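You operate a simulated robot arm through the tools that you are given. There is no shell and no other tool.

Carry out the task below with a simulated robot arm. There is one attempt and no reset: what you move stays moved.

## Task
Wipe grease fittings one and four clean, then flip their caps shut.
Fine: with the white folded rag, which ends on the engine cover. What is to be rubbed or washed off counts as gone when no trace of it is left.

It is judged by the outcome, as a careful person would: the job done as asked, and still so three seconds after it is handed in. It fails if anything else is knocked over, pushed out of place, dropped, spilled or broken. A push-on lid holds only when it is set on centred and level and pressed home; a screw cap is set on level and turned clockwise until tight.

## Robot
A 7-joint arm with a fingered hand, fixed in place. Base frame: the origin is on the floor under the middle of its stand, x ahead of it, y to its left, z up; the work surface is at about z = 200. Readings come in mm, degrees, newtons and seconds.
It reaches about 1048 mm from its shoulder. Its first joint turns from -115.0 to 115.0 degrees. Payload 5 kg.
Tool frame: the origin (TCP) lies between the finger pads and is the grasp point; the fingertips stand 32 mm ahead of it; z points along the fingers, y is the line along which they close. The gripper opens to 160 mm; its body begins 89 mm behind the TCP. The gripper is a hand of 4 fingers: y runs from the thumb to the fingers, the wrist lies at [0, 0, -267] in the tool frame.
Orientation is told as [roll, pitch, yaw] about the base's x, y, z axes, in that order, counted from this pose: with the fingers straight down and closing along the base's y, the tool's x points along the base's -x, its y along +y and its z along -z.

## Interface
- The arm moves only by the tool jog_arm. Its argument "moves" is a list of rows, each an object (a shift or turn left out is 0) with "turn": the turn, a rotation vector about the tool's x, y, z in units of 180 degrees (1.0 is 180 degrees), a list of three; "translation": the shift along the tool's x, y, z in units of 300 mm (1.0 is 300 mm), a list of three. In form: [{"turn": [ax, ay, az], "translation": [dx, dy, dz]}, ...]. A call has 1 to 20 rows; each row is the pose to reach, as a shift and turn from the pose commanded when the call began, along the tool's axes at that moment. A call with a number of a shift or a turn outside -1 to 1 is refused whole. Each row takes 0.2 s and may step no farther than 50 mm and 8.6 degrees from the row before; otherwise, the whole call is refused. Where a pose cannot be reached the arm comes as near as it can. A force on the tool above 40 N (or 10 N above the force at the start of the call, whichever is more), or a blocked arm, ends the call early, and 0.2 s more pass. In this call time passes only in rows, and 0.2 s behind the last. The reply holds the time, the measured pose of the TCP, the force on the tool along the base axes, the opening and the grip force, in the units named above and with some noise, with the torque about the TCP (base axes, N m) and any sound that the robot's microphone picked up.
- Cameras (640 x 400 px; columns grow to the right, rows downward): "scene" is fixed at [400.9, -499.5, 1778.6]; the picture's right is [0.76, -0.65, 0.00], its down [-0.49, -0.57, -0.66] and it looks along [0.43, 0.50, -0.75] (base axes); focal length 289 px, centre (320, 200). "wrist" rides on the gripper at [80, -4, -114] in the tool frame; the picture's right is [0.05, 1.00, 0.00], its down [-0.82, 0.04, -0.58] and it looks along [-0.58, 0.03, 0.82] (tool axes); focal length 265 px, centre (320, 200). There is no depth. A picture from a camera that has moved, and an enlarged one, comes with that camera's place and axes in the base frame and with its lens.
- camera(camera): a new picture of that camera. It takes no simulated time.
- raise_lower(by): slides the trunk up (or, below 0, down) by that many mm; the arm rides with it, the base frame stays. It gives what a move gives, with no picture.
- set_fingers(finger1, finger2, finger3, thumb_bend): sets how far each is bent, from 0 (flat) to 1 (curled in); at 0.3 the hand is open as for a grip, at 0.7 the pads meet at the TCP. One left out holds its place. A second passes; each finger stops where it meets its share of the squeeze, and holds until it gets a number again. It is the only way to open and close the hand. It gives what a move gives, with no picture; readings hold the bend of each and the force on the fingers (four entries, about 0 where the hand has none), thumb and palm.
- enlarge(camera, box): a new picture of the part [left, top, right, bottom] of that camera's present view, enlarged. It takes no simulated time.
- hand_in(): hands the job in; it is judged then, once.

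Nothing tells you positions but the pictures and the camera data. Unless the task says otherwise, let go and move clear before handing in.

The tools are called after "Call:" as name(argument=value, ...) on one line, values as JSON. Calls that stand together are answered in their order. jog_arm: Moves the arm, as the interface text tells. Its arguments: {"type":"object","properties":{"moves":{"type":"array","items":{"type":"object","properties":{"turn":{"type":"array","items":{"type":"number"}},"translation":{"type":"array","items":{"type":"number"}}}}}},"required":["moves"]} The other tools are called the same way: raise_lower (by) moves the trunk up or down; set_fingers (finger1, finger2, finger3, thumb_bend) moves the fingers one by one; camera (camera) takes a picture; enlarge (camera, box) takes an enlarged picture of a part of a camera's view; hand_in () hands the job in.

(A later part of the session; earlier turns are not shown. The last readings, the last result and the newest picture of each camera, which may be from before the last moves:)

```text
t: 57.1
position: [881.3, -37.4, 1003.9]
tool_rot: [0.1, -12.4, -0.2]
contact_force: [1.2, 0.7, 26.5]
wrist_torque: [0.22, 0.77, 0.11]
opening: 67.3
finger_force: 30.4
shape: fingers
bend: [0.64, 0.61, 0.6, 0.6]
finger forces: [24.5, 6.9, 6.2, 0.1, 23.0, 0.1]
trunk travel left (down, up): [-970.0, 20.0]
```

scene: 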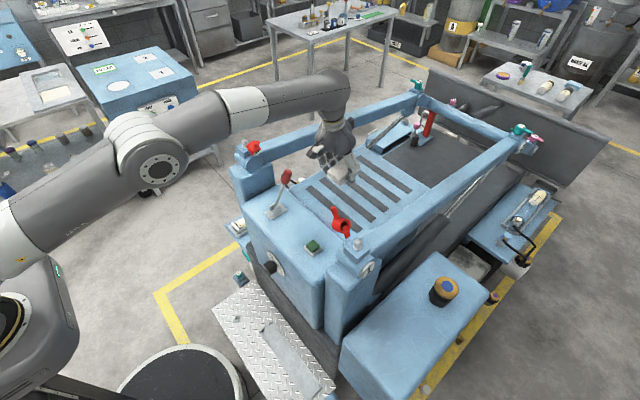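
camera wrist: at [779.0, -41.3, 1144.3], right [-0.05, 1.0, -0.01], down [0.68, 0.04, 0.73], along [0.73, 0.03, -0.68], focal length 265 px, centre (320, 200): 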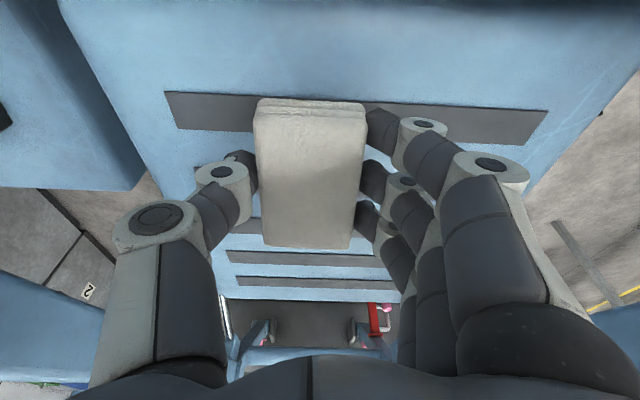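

The near finger and rag edge have touched the cover. I'll ease up a few millimetres and open gently.

Call:
jog_arm(moves=[{"translation": [-0.0035, 0, -0.0163]}])

Call:
set_fingers(finger1=0.55, finger2=0.55, finger3=0.55, thumb_bend=0.55)

Call:
camera(camera="wrist")

```text
t: 57.5
position: [880.9, -36.8, 1004.6]
tool_rot: [0.1, -12.0, 0.0]
contact_force: [6.9, 0.3, 15.5]
wrist_torque: [-0.09, 0.14, 0.06]
opening: 67.4
finger_force: 24.6
shape: fingers
bend: [0.63, 0.61, 0.6, 0.6]
finger forces: [13.7, 7.4, 6.6, 0.1, 21.7, 0.0]
trunk travel left (down, up): [-970.0, 20.0]
```

```text
t: 58.5
position: [879.6, -38.5, 1005.8]
tool_rot: [0.1, -12.0, -0.2]
contact_force: [3.8, -5.0, 16.6]
wrist_torque: [0.31, 0.26, 0.0]
opening: 67.6
finger_force: 11.4
shape: fingers
bend: [0.61, 0.55, 0.55, 0.54]
finger forces: [19.8, 0.1, 0.0, 0.0, 3.4, 0.0]
trunk travel left (down, up): [-970.0, 20.0]
```

```text
taken
camera wrist: at [778.4, -41.4, 1099.6], right [-0.05, 1.0, -0.01], down [0.68, 0.04, 0.73], along [0.73, 0.03, -0.68], focal length 265 px, centre (320, 200)
```

wrist: 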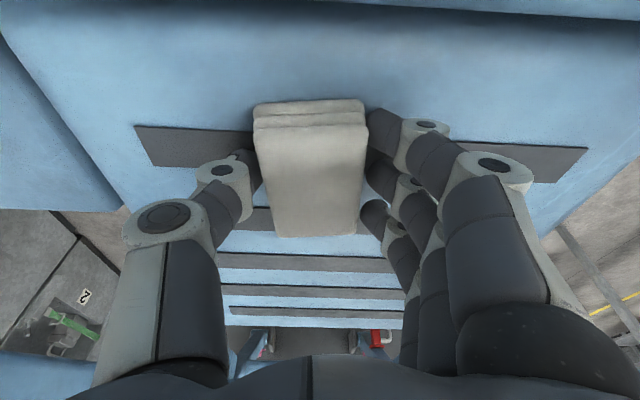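

Call:
jog_arm(moves=[{"translation": [-0.0035, 0, -0.0163]}])

Call:
camera(camera="wrist")

```text
t: 58.9
position: [879.9, -36.0, 1007.0]
tool_rot: [0.2, -11.7, 0.0]
contact_force: [0.4, -1.9, 3.0]
wrist_torque: [0.05, 0.15, 0.04]
opening: 70.4
finger_force: 2.1
shape: fingers
bend: [0.57, 0.55, 0.55, 0.55]
finger forces: [3.1, 0.0, 0.6, 0.0, 0.9, 0.1]
trunk travel left (down, up): [-970.0, 20.0]
```

```text
taken
camera wrist: at [778.4, -39.2, 1101.4], right [-0.05, 1.0, -0.01], down [0.68, 0.04, 0.73], along [0.73, 0.03, -0.68], focal length 265 px, centre (320, 200)
```

wrist: 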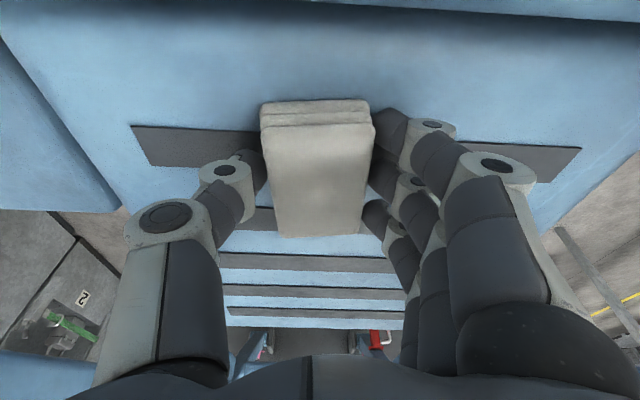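

Call:
jog_arm(moves=[{"translation": [-0.0021, 0, -0.0098]}])

Call:
set_fingers(finger1=0.45, finger2=0.45, finger3=0.45, thumb_bend=0.45)

Call:
camera(camera="wrist")

```text
t: 59.3
position: [881.1, -36.5, 1011.4]
tool_rot: [0.0, -11.9, 0.1]
contact_force: [0.7, -0.5, -0.5]
wrist_torque: [0.02, -0.02, -0.01]
opening: 72.7
finger_force: 0.7
shape: fingers
bend: [0.55, 0.55, 0.55, 0.55]
finger forces: [0.1, 0.2, 0.1, 0.0, 0.2, 0.0]
trunk travel left (down, up): [-970.0, 20.0]
```

```text
t: 60.3
position: [881.2, -37.4, 1013.3]
tool_rot: [0.0, -11.9, 0.0]
contact_force: [0.5, 0.1, -0.5]
wrist_torque: [-0.01, 0.0, 0.01]
opening: 110.6
finger_force: 0.1
shape: fingers
bend: [0.45, 0.45, 0.45, 0.45]
finger forces: [0.1, 0.0, 0.0, 0.1, 0.1, 0.0]
trunk travel left (down, up): [-970.0, 20.0]
```

```text
taken
camera wrist: at [779.8, -40.6, 1106.9], right [-0.05, 1.0, -0.01], down [0.68, 0.04, 0.73], along [0.73, 0.03, -0.68], focal length 265 px, centre (320, 200)
```

wrist: 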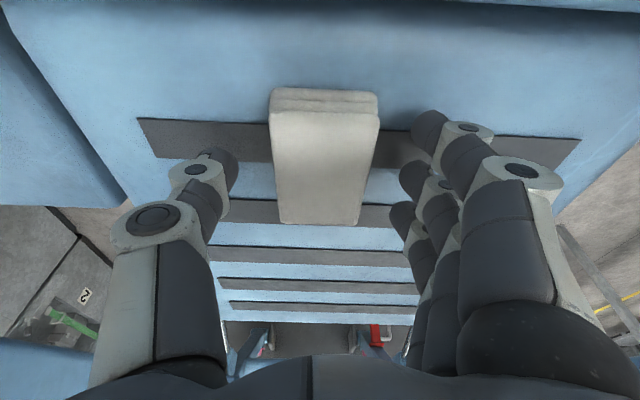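

The rag lies flat on the engine cover. I'll raise the hand straight up and inspect.

Call:
jog_arm(moves=[{"translation": [-0.0208, 0, -0.0978]}, {"translation": [-0.052, 0, -0.2445]}, {"translation": [-0.083, 0, -0.391]}, {"translation": [-0.114, 0, -0.538]}, {"translation": [-0.139, 0, -0.652]}])

Call:
camera(camera="wrist")

Call:
camera(camera="scene")

```text
t: 61.5
position: [883.1, -37.6, 1209.8]
tool_rot: [0.1, -11.8, -0.2]
contact_force: [-1.1, -0.1, 0.0]
wrist_torque: [0.03, 0.01, 0.01]
opening: 110.6
finger_force: 0.1
shape: fingers
bend: [0.45, 0.45, 0.45, 0.45]
finger forces: [0.1, 0.1, 0.1, 0.0, 0.1, 0.0]
trunk travel left (down, up): [-970.0, 20.0]
```

```text
taken
camera wrist: at [781.2, -40.6, 1305.2], right [-0.05, 1.0, -0.01], down [0.68, 0.04, 0.73], along [0.73, 0.03, -0.68], focal length 265 px, centre (320, 200)
```

wrist: 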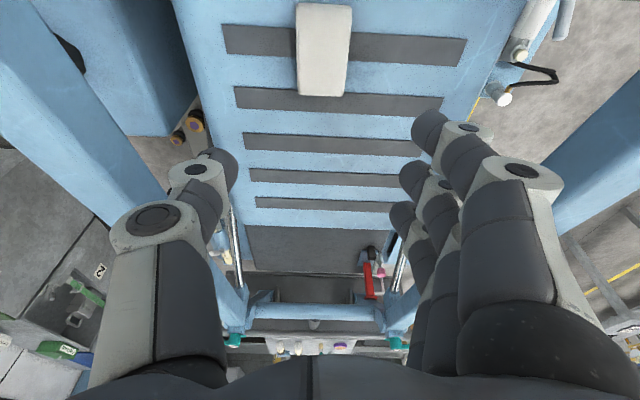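

```text
taken
```

scene: 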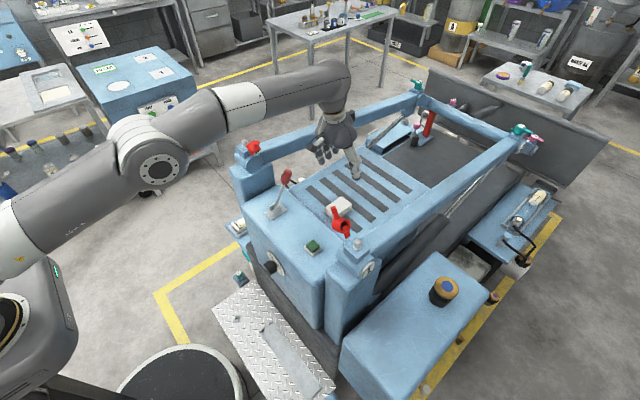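

The rag rests flat on the engine cover. Next come the caps. I'll bring the hand back upright over the machine centre, above the rear block, to line up for flipping cap 1 with the back of the thumb.

Call:
jog_arm(moves=[{"translation": [0.06, 0, -0.13], "turn": [0, 0.0133, 0]}, {"translation": [0.15, 0, -0.23], "turn": [0, 0.0267, 0]}, {"translation": [0.25, 0, -0.33], "turn": [0, 0.04, 0]}, {"translation": [0.35, 0, -0.42], "turn": [0, 0.0533, 0]}, {"translation": [0.448, 0, -0.504], "turn": [0, 0.0667, 0]}])

Call:
set_fingers(finger1=0.45, finger2=0.45, finger3=0.45, thumb_bend=0.35)

Call:
camera(camera="wrist")

Call:
enlarge(camera="scene", box=[230, 90, 400, 260])

```text
t: 62.7
position: [717.3, -37.7, 1333.0]
tool_rot: [0.1, 0.1, -0.1]
contact_force: [-0.8, 0.3, 0.1]
wrist_torque: [-0.01, -0.05, 0.0]
opening: 110.3
finger_force: 0.2
shape: fingers
bend: [0.45, 0.45, 0.45, 0.45]
finger forces: [0.0, 0.0, 0.0, 0.2, 0.1, 0.0]
trunk travel left (down, up): [-970.0, 20.0]
```

```text
t: 63.7
position: [717.7, -36.5, 1331.3]
tool_rot: [0.1, 0.0, -0.1]
contact_force: [0.4, -0.4, -0.1]
wrist_torque: [-0.02, 0.03, -0.01]
opening: 130.4
finger_force: 0.1
shape: fingers
bend: [0.45, 0.45, 0.45, 0.35]
finger forces: [0.0, 0.0, 0.1, 0.1, 0.0, 0.1]
trunk travel left (down, up): [-970.0, 20.0]
```

```text
taken
camera wrist: at [638.7, -40.1, 1444.7], right [-0.05, 1.0, 0.0], down [0.82, 0.04, 0.58], along [0.58, 0.03, -0.82], focal length 265 px, centre (320, 200)
```

wrist: 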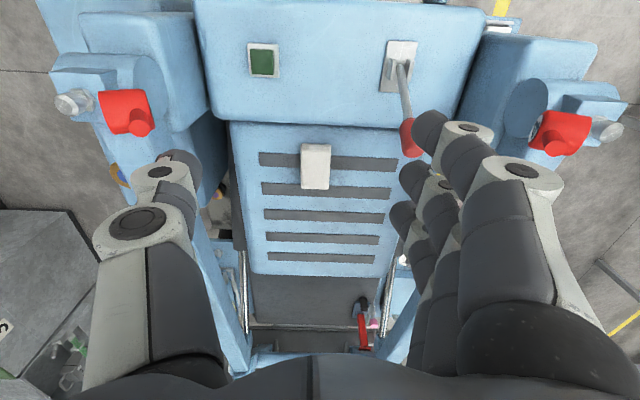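

```text
2.35 times, centred on (315, 175) of scene
camera zoom: at [400.9, -499.5, 1778.6], right [0.76, -0.65, 0.0], down [-0.49, -0.57, -0.66], along [0.43, 0.5, -0.75], focal length 680 px, centre (332, 259)
```

zoom: 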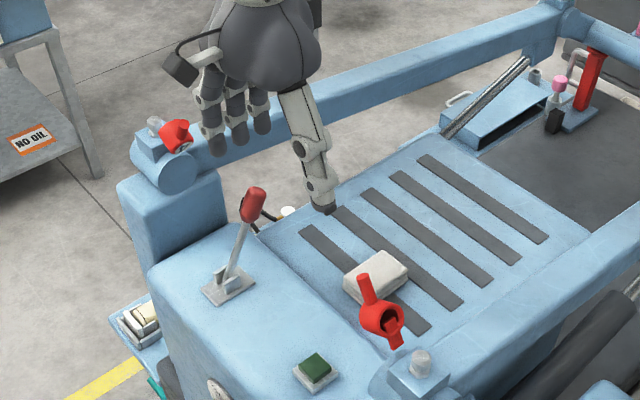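

Call:
enlarge(camera="wrist", box=[40, 70, 180, 150])

Call:
enlarge(camera="wrist", box=[500, 85, 640, 175])

Call:
enlarge(camera="scene", box=[240, 130, 290, 170])

Call:
enlarge(camera="scene", box=[315, 195, 375, 260])

```text
4.57 times, centred on (110, 110) of wrist
camera zoom: at [638.7, -40.1, 1444.7], right [-0.05, 1.0, 0.0], down [0.82, 0.04, 0.58], along [0.58, 0.03, -0.82], focal length 1213 px, centre (1280, 611)
```

zoom: 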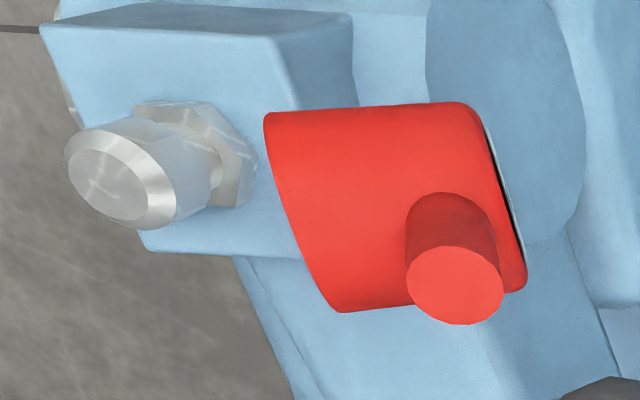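

```text
4.44 times, centred on (570, 130) of wrist
camera zoom: at [638.7, -40.1, 1444.7], right [-0.05, 1.0, 0.0], down [0.82, 0.04, 0.58], along [0.58, 0.03, -0.82], focal length 1180 px, centre (-791, 511)
```

zoom: 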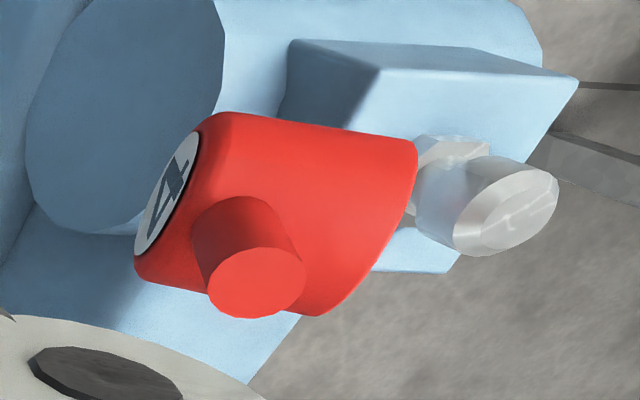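

```text
10.00 times, centred on (265, 150) of scene
camera zoom: at [400.9, -499.5, 1778.6], right [0.76, -0.65, 0.0], down [-0.49, -0.57, -0.66], along [0.43, 0.5, -0.75], focal length 2890 px, centre (870, 700)
```

zoom: 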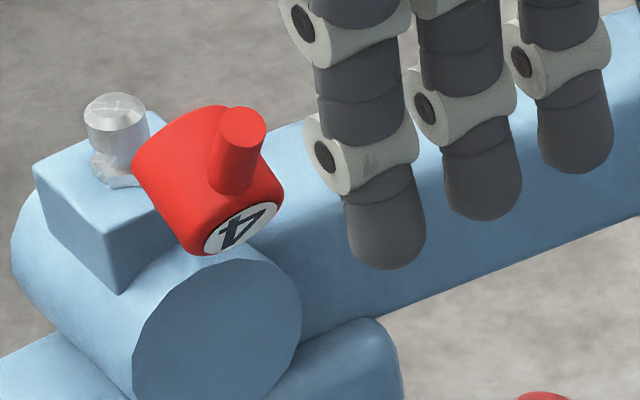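

```text
6.15 times, centred on (345, 228) of scene
camera zoom: at [400.9, -499.5, 1778.6], right [0.76, -0.65, 0.0], down [-0.49, -0.57, -0.66], along [0.43, 0.5, -0.75], focal length 1778 px, centre (166, 31)
```

zoom: 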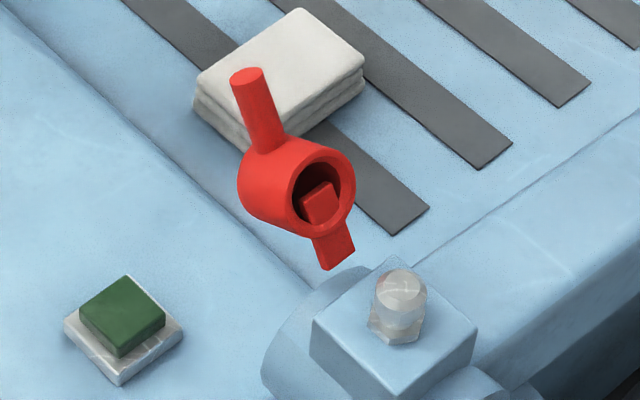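

Handle tips measure at about (721, −180, 1238) and (721, 162, 1238). I'll lower so the back of the thumb is level with handle 1, then push toward −y slowly.

Call:
jog_arm(moves=[{"translation": [-0.01, 0, 0.13]}, {"translation": [-0.01, 0, 0.265]}, {"translation": [-0.01, -0.06, 0.265]}])

Call:
camera(camera="wrist")

Call:
enlarge(camera="scene", box=[290, 140, 400, 260])

```text
t: 64.5
position: [720.9, -56.7, 1250.2]
tool_rot: [0.1, 0.1, -0.2]
contact_force: [-0.1, -0.2, -0.1]
wrist_torque: [0.05, 0.02, 0.02]
opening: 130.7
finger_force: 0.0
shape: fingers
bend: [0.45, 0.45, 0.45, 0.35]
finger forces: [0.0, 0.0, 0.0, 0.0, 0.0, 0.1]
trunk travel left (down, up): [-970.0, 20.0]
```

```text
taken
camera wrist: at [641.5, -60.3, 1364.9], right [-0.05, 1.0, 0.0], down [0.82, 0.04, 0.58], along [0.58, 0.03, -0.82], focal length 265 px, centre (320, 200)
```

wrist: 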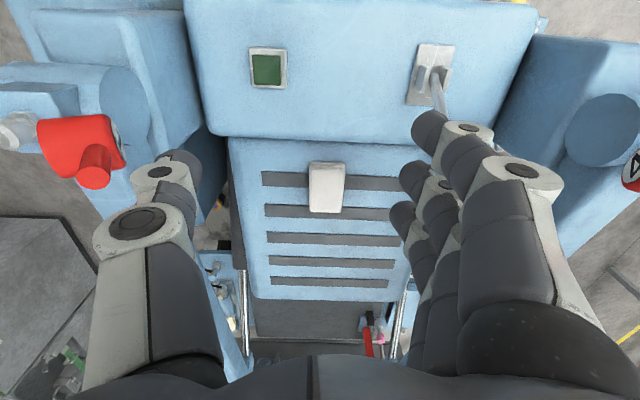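

```text
3.33 times, centred on (345, 200) of scene
camera zoom: at [400.9, -499.5, 1778.6], right [0.76, -0.65, 0.0], down [-0.49, -0.57, -0.66], along [0.43, 0.5, -0.75], focal length 963 px, centre (237, 200)
```

zoom: 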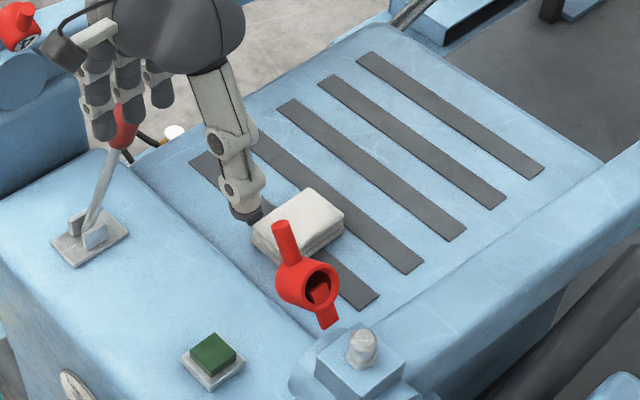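

Call:
jog_arm(moves=[{"translation": [0, -0.02, 0]}, {"translation": [0, -0.04, 0]}, {"translation": [0, -0.06, 0]}, {"translation": [0, -0.08, 0]}, {"translation": [0, -0.1, 0]}, {"translation": [0, -0.12, 0]}, {"translation": [0, -0.14, 0]}])

Call:
camera(camera="wrist")

Call:
enlarge(camera="scene", box=[290, 150, 400, 260])

```text
t: 66.1
position: [721.1, -97.9, 1250.8]
tool_rot: [0.1, 0.0, -0.1]
contact_force: [-0.1, 0.3, 0.3]
wrist_torque: [0.0, -0.01, 0.02]
opening: 130.2
finger_force: 0.0
shape: fingers
bend: [0.45, 0.45, 0.45, 0.35]
finger forces: [0.0, 0.0, 0.0, 0.0, 0.4, 0.0]
trunk travel left (down, up): [-970.0, 20.0]
```

```text
taken
camera wrist: at [641.3, -100.6, 1364.4], right [-0.05, 1.0, 0.0], down [0.82, 0.04, 0.58], along [0.58, 0.03, -0.82], focal length 265 px, centre (320, 200)
```

wrist: 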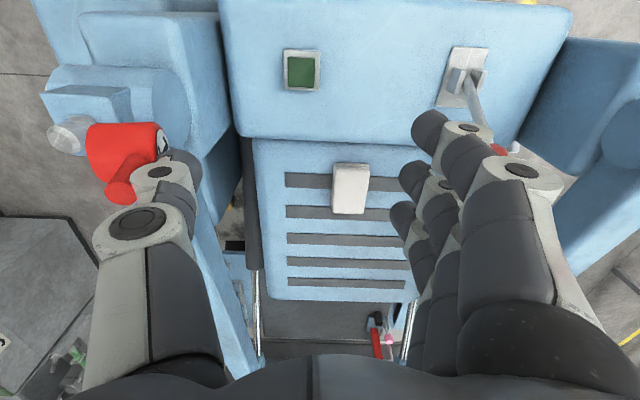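

```text
3.64 times, centred on (345, 205) of scene
camera zoom: at [400.9, -499.5, 1778.6], right [0.76, -0.65, 0.0], down [-0.49, -0.57, -0.66], along [0.43, 0.5, -0.75], focal length 1051 px, centre (229, 182)
```

zoom: 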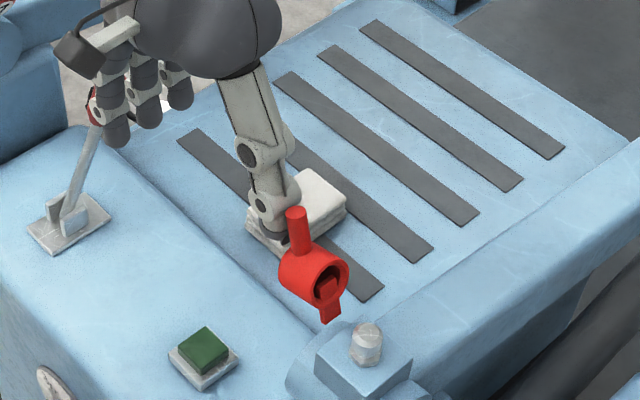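

The cap is rotating with very little force. I'll continue pushing.

Call:
jog_arm(moves=[{"translation": [0, -0.02, 0]}, {"translation": [0, -0.04, 0]}, {"translation": [0, -0.06, 0]}, {"translation": [0, -0.08, 0]}, {"translation": [0, -0.1, 0]}, {"translation": [0, -0.12, 0]}])

Call:
camera(camera="wrist")

Call:
enlarge(camera="scene", box=[290, 150, 400, 260])

```text
t: 67.5
position: [721.6, -133.4, 1251.0]
tool_rot: [0.1, 0.0, -0.1]
contact_force: [0.5, 0.0, -0.3]
wrist_torque: [0.0, -0.02, 0.02]
opening: 130.4
finger_force: 0.0
shape: fingers
bend: [0.45, 0.45, 0.45, 0.35]
finger forces: [0.1, 0.1, 0.0, 0.1, 0.0, 0.0]
trunk travel left (down, up): [-970.0, 20.0]
```

```text
taken
camera wrist: at [641.6, -136.9, 1365.5], right [-0.05, 1.0, 0.0], down [0.82, 0.04, 0.58], along [0.58, 0.03, -0.82], focal length 265 px, centre (320, 200)
```

wrist: 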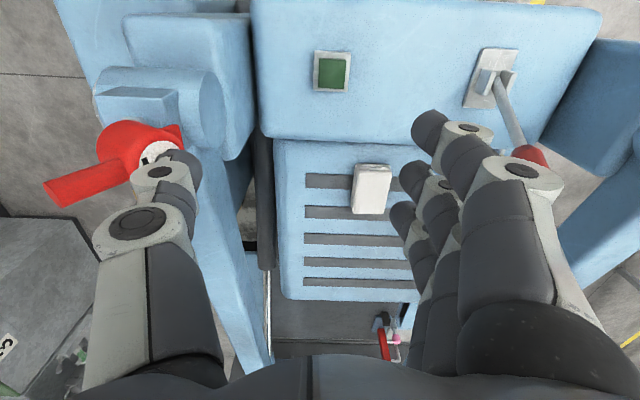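

```text
3.64 times, centred on (345, 205) of scene
camera zoom: at [400.9, -499.5, 1778.6], right [0.76, -0.65, 0.0], down [-0.49, -0.57, -0.66], along [0.43, 0.5, -0.75], focal length 1051 px, centre (229, 182)
```

zoom: 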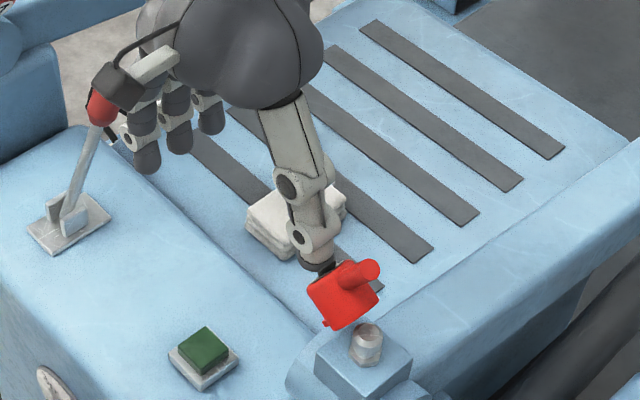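

Call:
jog_arm(moves=[{"translation": [0, -0.02, 0]}, {"translation": [0, -0.04, 0]}, {"translation": [0, -0.06, 0]}, {"translation": [0, -0.08, 0]}])

Call:
camera(camera="wrist")

Call:
enlarge(camera="scene", box=[310, 180, 400, 270])

```text
t: 68.5
position: [719.9, -157.8, 1252.9]
tool_rot: [0.1, 0.1, -0.1]
contact_force: [0.4, -0.9, -0.1]
wrist_torque: [0.0, 0.01, 0.0]
opening: 130.4
finger_force: 0.0
shape: fingers
bend: [0.45, 0.45, 0.45, 0.35]
finger forces: [0.0, 0.0, 0.0, 0.1, 0.1, 0.0]
trunk travel left (down, up): [-970.0, 20.0]
```

```text
taken
camera wrist: at [641.4, -161.3, 1366.0], right [-0.05, 1.0, 0.0], down [0.82, 0.04, 0.58], along [0.58, 0.03, -0.82], focal length 265 px, centre (320, 200)
```

wrist: 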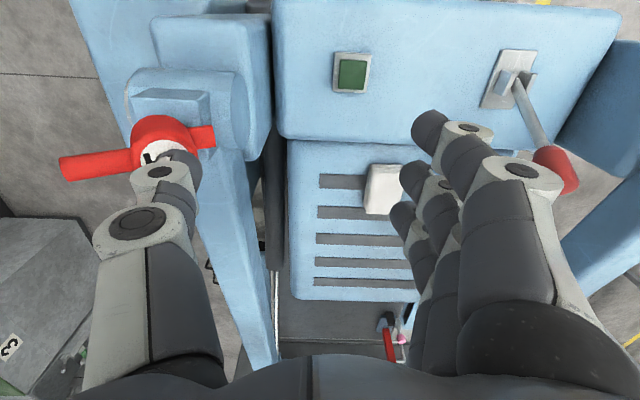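

```text
4.44 times, centred on (355, 225) of scene
camera zoom: at [400.9, -499.5, 1778.6], right [0.76, -0.65, 0.0], down [-0.49, -0.57, -0.66], along [0.43, 0.5, -0.75], focal length 1284 px, centre (164, 89)
```

zoom: 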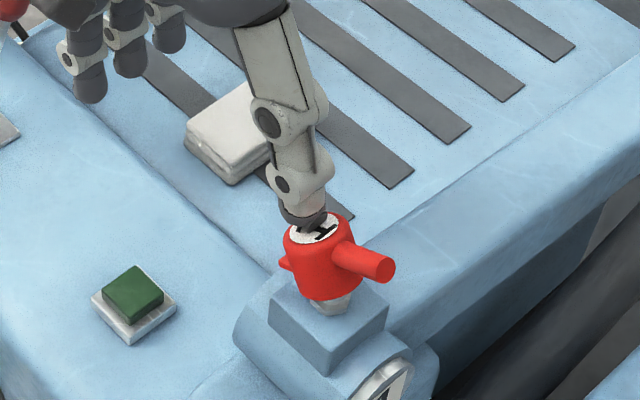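

The cap has swung over and rests on the nipple, tilted and not yet pressed home. I'll lift the thumb, bring its tip over the outer part of the cap, and press down.

Call:
jog_arm(moves=[{"translation": [0, 0.02, -0.05]}, {"translation": [0, 0, -0.12]}, {"translation": [0, -0.05, -0.12]}, {"translation": [0, -0.095, -0.12]}])

Call:
camera(camera="wrist")

Call:
enlarge(camera="scene", box=[320, 190, 400, 260])

```text
t: 69.5
position: [720.0, -187.1, 1289.2]
tool_rot: [0.2, 0.1, -0.1]
contact_force: [0.4, 0.8, 0.5]
wrist_torque: [0.01, 0.02, 0.02]
opening: 130.6
finger_force: 0.1
shape: fingers
bend: [0.45, 0.45, 0.45, 0.35]
finger forces: [0.0, 0.1, 0.0, 0.0, 0.0, 0.1]
trunk travel left (down, up): [-970.0, 20.0]
```

```text
taken
camera wrist: at [640.9, -190.1, 1402.4], right [-0.05, 1.0, 0.0], down [0.82, 0.04, 0.58], along [0.58, 0.03, -0.82], focal length 265 px, centre (320, 200)
```

wrist: 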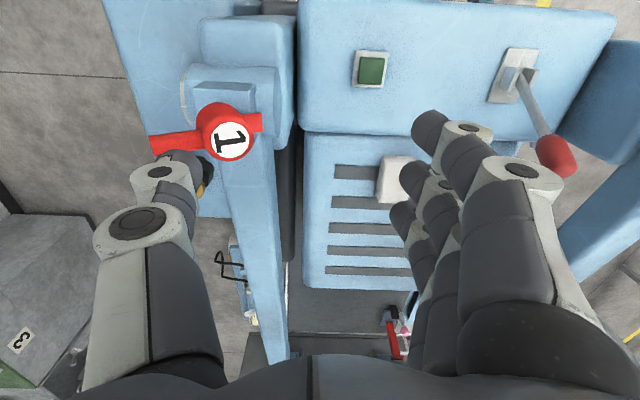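

```text
5.71 times, centred on (360, 225) of scene
camera zoom: at [400.9, -499.5, 1778.6], right [0.76, -0.65, 0.0], down [-0.49, -0.57, -0.66], along [0.43, 0.5, -0.75], focal length 1651 px, centre (91, 57)
```

zoom: 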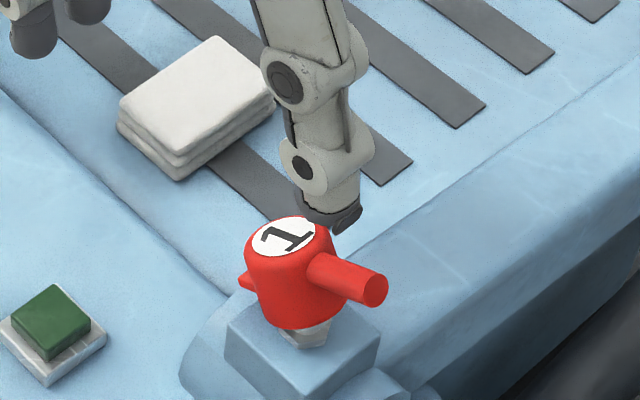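

Cap 1 stands about 20° short of closed. I'll press down on its outer side in small steps.

Call:
jog_arm(moves=[{"translation": [0, 0, 0.04]}, {"translation": [0, 0, 0.07]}, {"translation": [0, 0, 0.085]}, {"translation": [0, 0, 0.1]}, {"translation": [0, 0, 0.115]}, {"translation": [0, 0, 0.13]}])

Call:
enlarge(camera="scene", box=[320, 190, 400, 260])

```text
t: 70.9
position: [720.6, -187.3, 1249.5]
tool_rot: [0.1, 0.2, -0.1]
contact_force: [1.1, -0.2, -0.4]
wrist_torque: [-0.01, 0.01, -0.02]
opening: 131.5
finger_force: 0.0
shape: fingers
bend: [0.45, 0.45, 0.45, 0.35]
finger forces: [0.0, 0.0, 0.1, 0.0, 0.0, 0.0]
trunk travel left (down, up): [-970.0, 20.0]
```

```text
5.71 times, centred on (360, 225) of scene
camera zoom: at [400.9, -499.5, 1778.6], right [0.76, -0.65, 0.0], down [-0.49, -0.57, -0.66], along [0.43, 0.5, -0.75], focal length 1651 px, centre (91, 57)
```

zoom: 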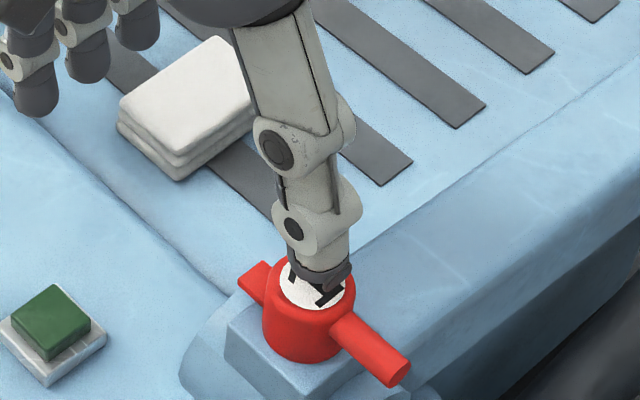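

The cap is now upright with almost no force. I'll press it home.

Call:
jog_arm(moves=[{"translation": [0, 0, 0.01]}, {"translation": [0, 0, 0.02]}, {"translation": [0, 0, 0.03]}, {"translation": [0, 0, 0.04]}, {"translation": [0, 0, 0.05]}])

Call:
enlarge(camera="scene", box=[320, 190, 400, 260])

Call:
camera(camera="wrist")

```text
t: 72.1
position: [721.6, -184.0, 1238.0]
tool_rot: [-0.1, -0.1, 0.0]
contact_force: [-1.2, 4.4, 17.8]
wrist_torque: [-1.45, 0.03, -0.08]
opening: 133.1
finger_force: 9.4
shape: fingers
bend: [0.45, 0.45, 0.45, 0.35]
finger forces: [0.1, 0.0, 0.1, 0.0, 18.4, 0.0]
trunk travel left (down, up): [-970.0, 20.0]
```

```text
5.71 times, centred on (360, 225) of scene
camera zoom: at [400.9, -499.5, 1778.6], right [0.76, -0.65, 0.0], down [-0.49, -0.57, -0.66], along [0.43, 0.5, -0.75], focal length 1651 px, centre (91, 57)
```

zoom: 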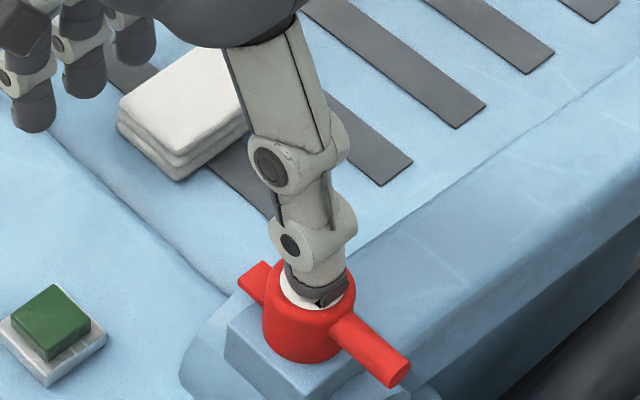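

```text
taken
camera wrist: at [640.2, -187.8, 1350.8], right [-0.05, 1.0, 0.0], down [0.81, 0.04, 0.58], along [0.58, 0.03, -0.81], focal length 265 px, centre (320, 200)
```

wrist: 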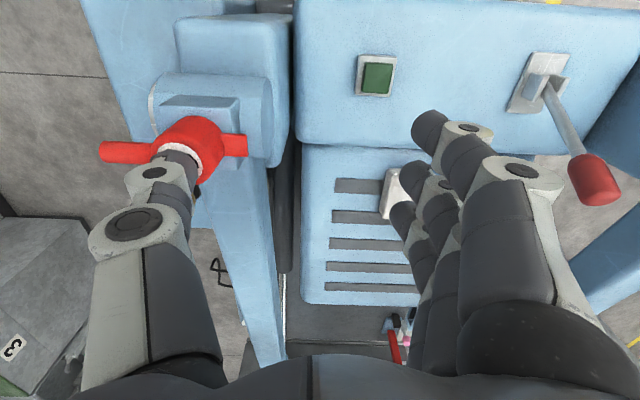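

Call:
jog_arm(moves=[{"translation": [0, 0, 0.008]}, {"translation": [0, 0, 0.016]}, {"translation": [0, 0, 0.024]}])

Call:
enlarge(camera="scene", box=[340, 220, 380, 260])

```text
t: 72.7
position: [722.6, -184.1, 1238.2]
tool_rot: [0.0, -0.6, -0.1]
contact_force: [-6.9, 6.0, 20.7]
wrist_torque: [-1.63, 0.23, -0.58]
opening: 133.7
finger_force: 10.4
shape: fingers
bend: [0.45, 0.45, 0.45, 0.35]
finger forces: [0.0, 0.0, 0.0, 0.1, 20.9, 0.1]
trunk travel left (down, up): [-970.0, 20.0]
stopped in row 3: the force on the tool passed its limit at 42 N (the readings are from after the stop); the commanded pose is now the measured one
```

```text
10.00 times, centred on (360, 240) of scene
camera zoom: at [400.9, -499.5, 1778.6], right [0.76, -0.65, 0.0], down [-0.49, -0.57, -0.66], along [0.43, 0.5, -0.75], focal length 2890 px, centre (-80, -200)
```

zoom: 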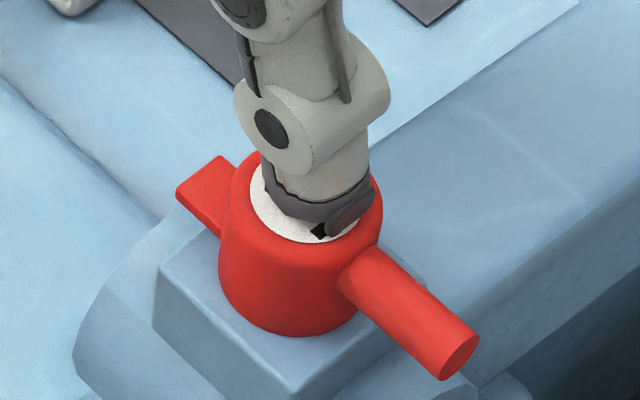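

The cap was pressed with 42 N and looks level on the block. I'll lift off and check.

Call:
jog_arm(moves=[{"translation": [0, 0, -0.1]}, {"translation": [0, 0.1, -0.25]}, {"translation": [0, 0.25, -0.35]}])

Call:
enlarge(camera="scene", box=[340, 220, 380, 260])

Call:
camera(camera="wrist")

```text
refused: row 2 steps farther than a row can; nothing moved
```

```text
10.00 times, centred on (360, 240) of scene
camera zoom: at [400.9, -499.5, 1778.6], right [0.76, -0.65, 0.0], down [-0.49, -0.57, -0.66], along [0.43, 0.5, -0.75], focal length 2890 px, centre (-80, -200)
```

zoom: 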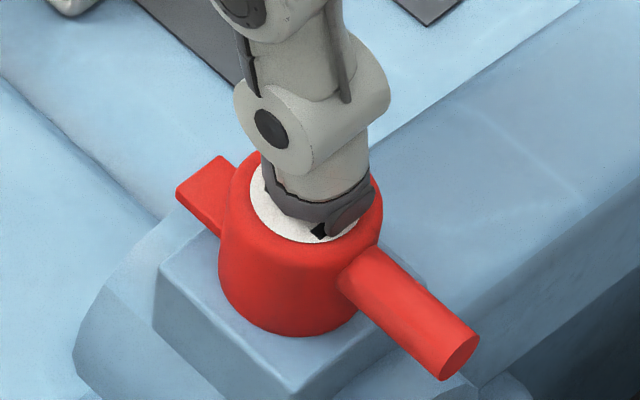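

```text
taken
camera wrist: at [640.2, -187.7, 1349.9], right [-0.05, 1.0, 0.0], down [0.81, 0.04, 0.59], along [0.59, 0.03, -0.81], focal length 265 px, centre (320, 200)
```

wrist: 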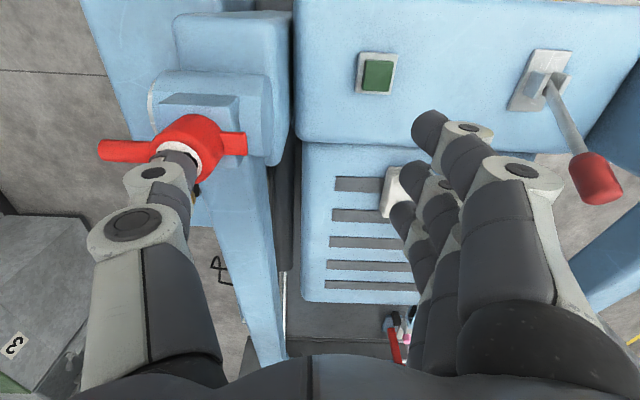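

Call:
jog_arm(moves=[{"translation": [0, 0, -0.1]}, {"translation": [0, 0.03, -0.2]}, {"translation": [0, 0.12, -0.3]}, {"translation": [0, 0.25, -0.35]}])

Call:
enlarge(camera="scene", box=[340, 220, 380, 260])

Call:
camera(camera="wrist")

```text
t: 73.7
position: [720.2, -106.8, 1338.3]
tool_rot: [0.0, -0.2, 0.2]
contact_force: [-0.3, 0.1, -0.2]
wrist_torque: [-0.06, 0.0, 0.05]
opening: 131.5
finger_force: 0.1
shape: fingers
bend: [0.45, 0.45, 0.45, 0.35]
finger forces: [0.1, 0.0, 0.0, 0.1, 0.1, 0.0]
trunk travel left (down, up): [-970.0, 20.0]
```

```text
10.00 times, centred on (360, 240) of scene
camera zoom: at [400.9, -499.5, 1778.6], right [0.76, -0.65, 0.0], down [-0.49, -0.57, -0.66], along [0.43, 0.5, -0.75], focal length 2890 px, centre (-80, -200)
```

zoom: 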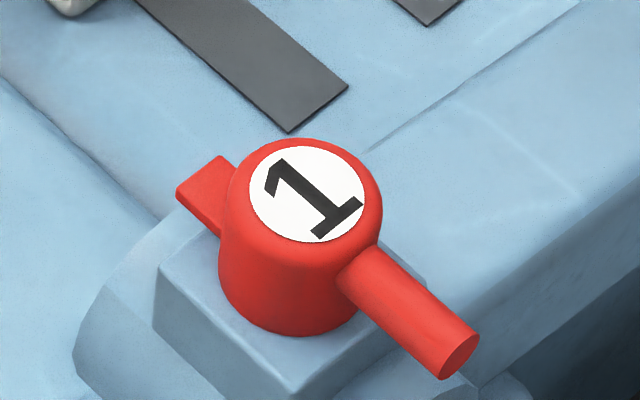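

```text
taken
camera wrist: at [639.7, -108.7, 1451.3], right [-0.05, 1.0, 0.0], down [0.81, 0.04, 0.58], along [0.58, 0.03, -0.81], focal length 265 px, centre (320, 200)
```

wrist: 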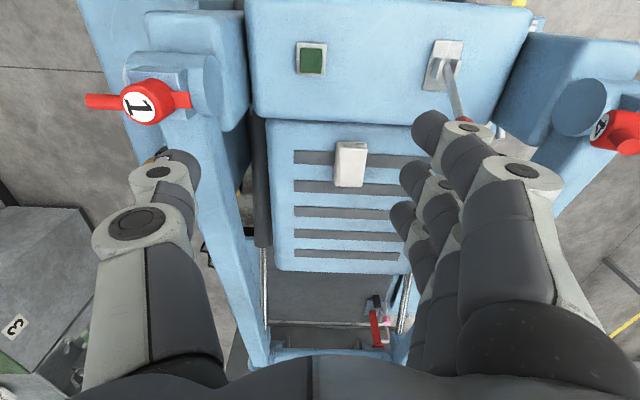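

Cap 1 is closed, level and centred over its nipple with the top at about z 1204. Now cap 4: I'll set the fingers to mirror the thumb, move over, and use the backs of the fingers to push its handle toward +y.

Call:
set_fingers(finger1=0.35, finger2=0.35, finger3=0.35, thumb_bend=0.35)

Call:
jog_arm(moves=[{"translation": [0, 0.14, 0]}, {"translation": [0, 0.28, 0]}, {"translation": [0, 0.42, 0]}, {"translation": [0, 0.42, 0.14]}, {"translation": [0, 0.42, 0.29]}])

Call:
camera(camera="wrist")

Call:
enlarge(camera="scene", box=[230, 90, 330, 190])

```text
t: 74.7
position: [719.5, -109.4, 1337.7]
tool_rot: [0.0, -0.4, 0.1]
contact_force: [-0.4, 0.5, 0.2]
wrist_torque: [0.01, 0.02, 0.02]
opening: 151.3
finger_force: 0.1
shape: fingers
bend: [0.35, 0.35, 0.35, 0.35]
finger forces: [0.0, 0.1, 0.1, 0.0, 0.0, 0.0]
trunk travel left (down, up): [-970.0, 20.0]
```

```text
t: 75.9
position: [722.6, 16.6, 1250.1]
tool_rot: [0.1, -0.3, 0.1]
contact_force: [0.2, -0.7, 0.0]
wrist_torque: [-0.03, 0.01, 0.0]
opening: 151.3
finger_force: 0.1
shape: fingers
bend: [0.35, 0.35, 0.35, 0.35]
finger forces: [0.0, 0.0, 0.1, 0.0, 0.1, 0.1]
trunk travel left (down, up): [-970.0, 20.0]
```

```text
taken
camera wrist: at [641.8, 13.0, 1363.0], right [-0.05, 1.0, 0.0], down [0.81, 0.04, 0.58], along [0.58, 0.03, -0.81], focal length 265 px, centre (320, 200)
```

wrist: 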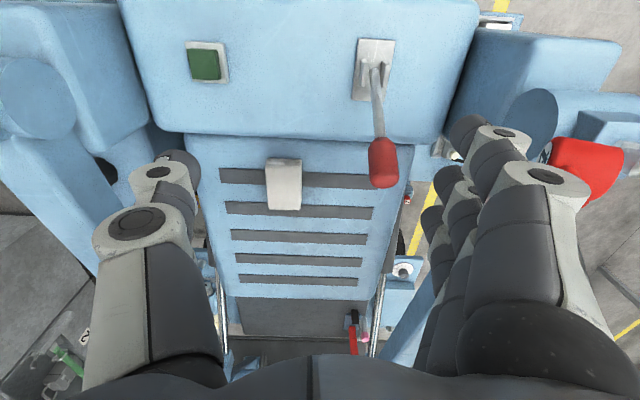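

```text
4.00 times, centred on (280, 140) of scene
camera zoom: at [400.9, -499.5, 1778.6], right [0.76, -0.65, 0.0], down [-0.49, -0.57, -0.66], along [0.43, 0.5, -0.75], focal length 1156 px, centre (480, 440)
```

zoom: 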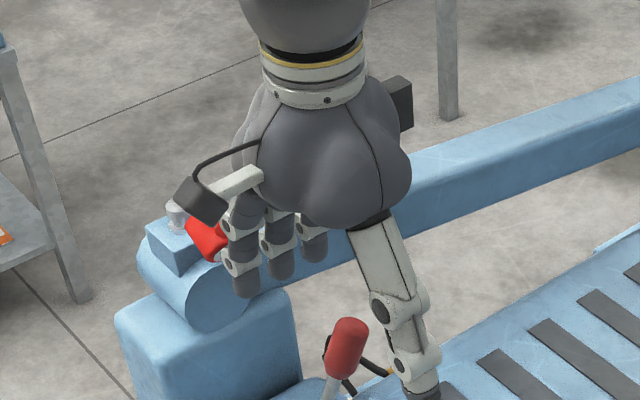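

Call:
jog_arm(moves=[{"translation": [0, 0.03, 0]}, {"translation": [0, 0.06, 0]}, {"translation": [0, 0.09, 0]}, {"translation": [0, 0.12, 0]}, {"translation": [0, 0.14, 0]}, {"translation": [0, 0.16, 0]}, {"translation": [0, 0.18, 0]}, {"translation": [0, 0.2, 0]}, {"translation": [0, 0.22, 0]}, {"translation": [0, 0.24, 0]}])

Call:
camera(camera="wrist")

Call:
enlarge(camera="scene", box=[220, 100, 310, 180])

```text
t: 78.1
position: [722.5, 88.6, 1250.1]
tool_rot: [0.0, -0.4, 0.1]
contact_force: [-0.2, -0.1, -0.7]
wrist_torque: [-0.04, 0.01, -0.03]
opening: 151.4
finger_force: 0.1
shape: fingers
bend: [0.35, 0.35, 0.35, 0.35]
finger forces: [0.0, 0.2, 0.0, 0.0, 0.0, 0.0]
trunk travel left (down, up): [-970.0, 20.0]
```

```text
taken
camera wrist: at [642.5, 85.6, 1363.8], right [-0.05, 1.0, 0.0], down [0.81, 0.04, 0.58], along [0.58, 0.03, -0.81], focal length 265 px, centre (320, 200)
```

wrist: 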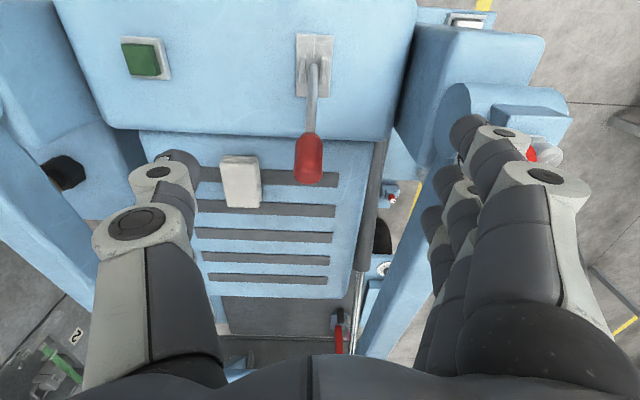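

```text
5.00 times, centred on (265, 140) of scene
camera zoom: at [400.9, -499.5, 1778.6], right [0.76, -0.65, 0.0], down [-0.49, -0.57, -0.66], along [0.43, 0.5, -0.75], focal length 1445 px, centre (595, 500)
```

zoom: 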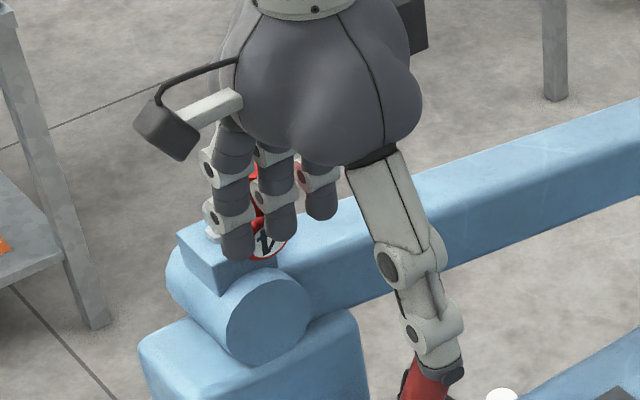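

Call:
jog_arm(moves=[{"translation": [0, 0.02, 0]}, {"translation": [0, 0.04, 0]}, {"translation": [0, 0.06, 0]}, {"translation": [0, 0.08, 0]}, {"translation": [0, 0.1, 0]}, {"translation": [0, 0.12, 0]}, {"translation": [0, 0.14, 0]}, {"translation": [0, 0.16, 0]}])

Call:
camera(camera="wrist")

Call:
enlarge(camera="scene", box=[210, 90, 310, 180])

```text
t: 79.9
position: [723.4, 136.3, 1249.7]
tool_rot: [0.0, -0.3, 0.1]
contact_force: [-0.4, 0.4, 0.1]
wrist_torque: [-0.02, -0.02, 0.02]
opening: 151.4
finger_force: 0.1
shape: fingers
bend: [0.35, 0.35, 0.35, 0.35]
finger forces: [0.1, 0.0, 0.0, 0.0, 0.0, 0.0]
trunk travel left (down, up): [-970.0, 20.0]
```

```text
taken
camera wrist: at [642.3, 133.6, 1363.6], right [-0.05, 1.0, 0.0], down [0.81, 0.04, 0.58], along [0.58, 0.03, -0.81], focal length 265 px, centre (320, 200)
```

wrist: 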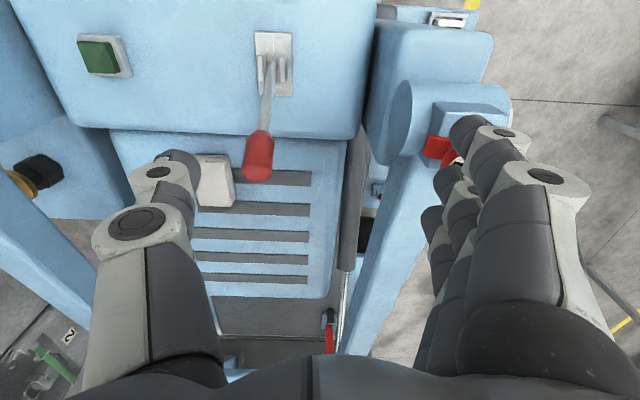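

```text
4.44 times, centred on (260, 135) of scene
camera zoom: at [400.9, -499.5, 1778.6], right [0.76, -0.65, 0.0], down [-0.49, -0.57, -0.66], along [0.43, 0.5, -0.75], focal length 1284 px, centre (587, 489)
```

zoom: 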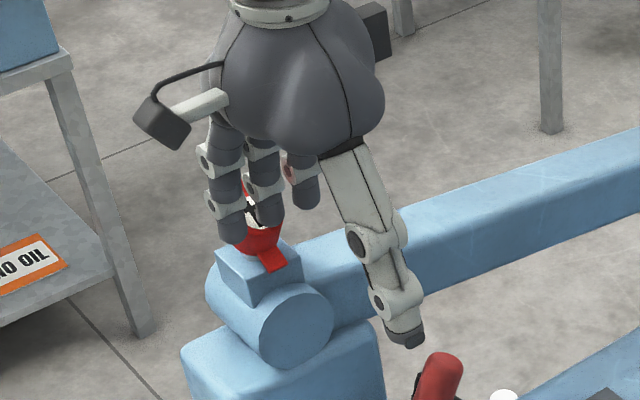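

Cap 4 has swung over. I'll lift, place the middle fingertip over its outer half, and press down as I did on cap 1.

Call:
jog_arm(moves=[{"translation": [0, -0.02, -0.06]}, {"translation": [0, 0, -0.13]}, {"translation": [0, 0.06, -0.13]}, {"translation": [0.008, 0.105, -0.13]}])

Call:
camera(camera="wrist")

Call:
enlarge(camera="scene", box=[210, 90, 310, 180])

```text
t: 80.9
position: [719.8, 169.1, 1288.6]
tool_rot: [0.1, -0.3, 0.1]
contact_force: [-0.2, 0.1, 0.1]
wrist_torque: [-0.02, -0.02, 0.01]
opening: 151.6
finger_force: 0.1
shape: fingers
bend: [0.35, 0.35, 0.35, 0.35]
finger forces: [0.0, 0.0, 0.0, 0.0, 0.1, 0.1]
trunk travel left (down, up): [-970.0, 20.0]
```

```text
taken
camera wrist: at [639.7, 165.3, 1401.8], right [-0.05, 1.0, 0.0], down [0.81, 0.04, 0.58], along [0.58, 0.03, -0.81], focal length 265 px, centre (320, 200)
```

wrist: 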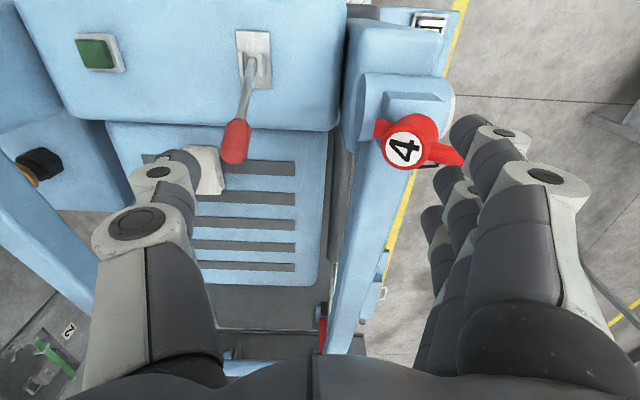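

```text
4.44 times, centred on (260, 135) of scene
camera zoom: at [400.9, -499.5, 1778.6], right [0.76, -0.65, 0.0], down [-0.49, -0.57, -0.66], along [0.43, 0.5, -0.75], focal length 1284 px, centre (587, 489)
```

zoom: 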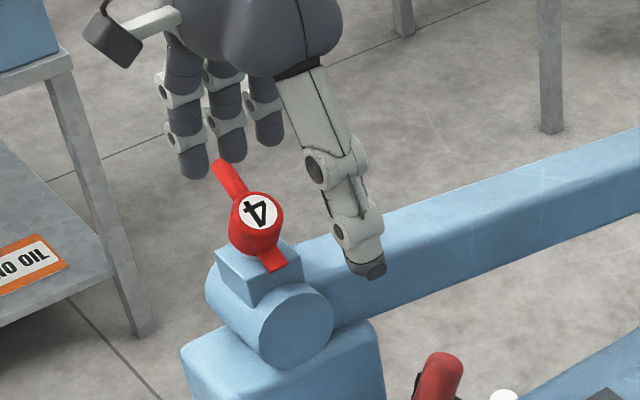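

Call:
jog_arm(moves=[{"translation": [0, 0.01, 0.04]}, {"translation": [0, 0.01, 0.07]}, {"translation": [0, 0.01, 0.085]}, {"translation": [0, 0.01, 0.1]}, {"translation": [0, 0.01, 0.115]}, {"translation": [0, 0.01, 0.13]}])

Call:
enlarge(camera="scene", box=[210, 90, 310, 180])

Call:
camera(camera="wrist")

```text
t: 82.3
position: [720.1, 170.5, 1251.5]
tool_rot: [0.0, -0.2, -0.1]
contact_force: [-0.4, 0.7, 0.0]
wrist_torque: [-0.01, -0.03, 0.01]
opening: 151.6
finger_force: 0.0
shape: fingers
bend: [0.35, 0.35, 0.35, 0.35]
finger forces: [0.0, 0.0, 0.1, 0.0, 0.0, 0.0]
trunk travel left (down, up): [-970.0, 20.0]
```

```text
4.44 times, centred on (260, 135) of scene
camera zoom: at [400.9, -499.5, 1778.6], right [0.76, -0.65, 0.0], down [-0.49, -0.57, -0.66], along [0.43, 0.5, -0.75], focal length 1284 px, centre (587, 489)
```

zoom: 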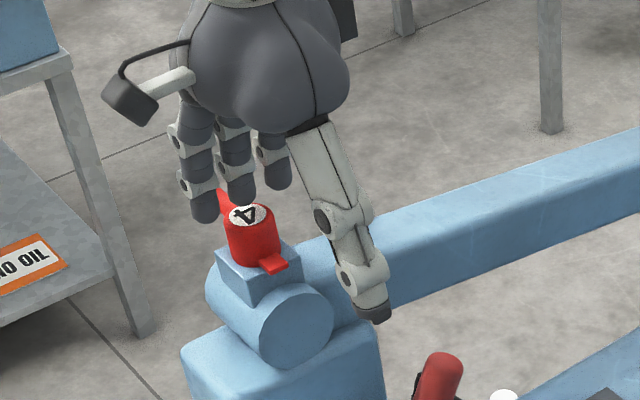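

```text
taken
camera wrist: at [640.1, 167.7, 1363.1], right [-0.05, 1.0, 0.0], down [0.81, 0.04, 0.58], along [0.58, 0.03, -0.81], focal length 265 px, centre (320, 200)
```

wrist: 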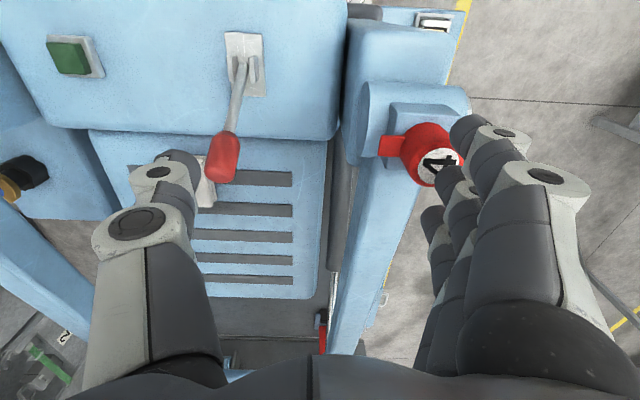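

The cap is nearly closed, but the fingertip is near its outer edge. I'll lift a little, shift 7 mm inward to centre it, then press.

Call:
jog_arm(moves=[{"translation": [0, 0, -0.025]}, {"translation": [0, -0.023, -0.025]}, {"translation": [0, -0.023, -0.01]}, {"translation": [0, -0.023, 0]}, {"translation": [0, -0.023, 0.01]}, {"translation": [0, -0.023, 0.02]}])

Call:
enlarge(camera="scene", box=[220, 110, 290, 170])

Call:
camera(camera="wrist")

```text
t: 83.7
position: [721.1, 163.5, 1243.9]
tool_rot: [-0.1, -0.3, 0.1]
contact_force: [-0.2, 0.4, 0.3]
wrist_torque: [0.01, 0.02, 0.0]
opening: 151.6
finger_force: 0.0
shape: fingers
bend: [0.35, 0.35, 0.35, 0.35]
finger forces: [0.0, 0.0, 0.0, 0.1, 0.1, 0.0]
trunk travel left (down, up): [-970.0, 20.0]
```

```text
6.67 times, centred on (255, 140) of scene
camera zoom: at [400.9, -499.5, 1778.6], right [0.76, -0.65, 0.0], down [-0.49, -0.57, -0.66], along [0.43, 0.5, -0.75], focal length 1926 px, centre (753, 600)
```

zoom: 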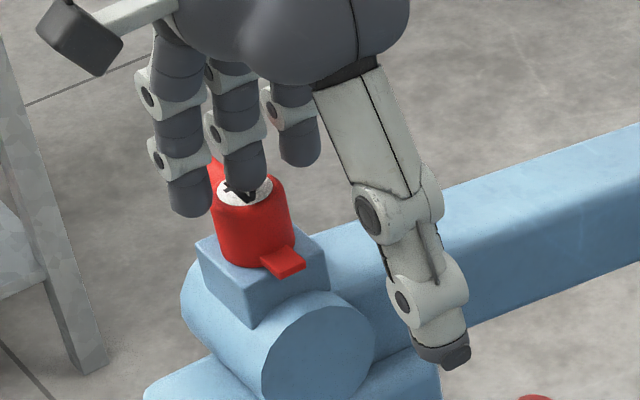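

```text
taken
camera wrist: at [639.9, 160.6, 1358.1], right [-0.05, 1.0, 0.0], down [0.81, 0.04, 0.58], along [0.58, 0.03, -0.81], focal length 265 px, centre (320, 200)
```

wrist: 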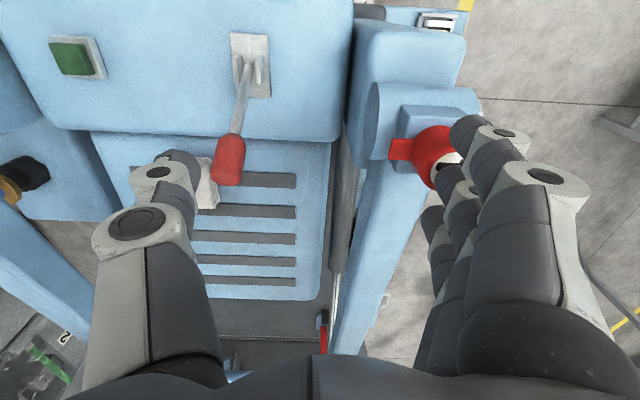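

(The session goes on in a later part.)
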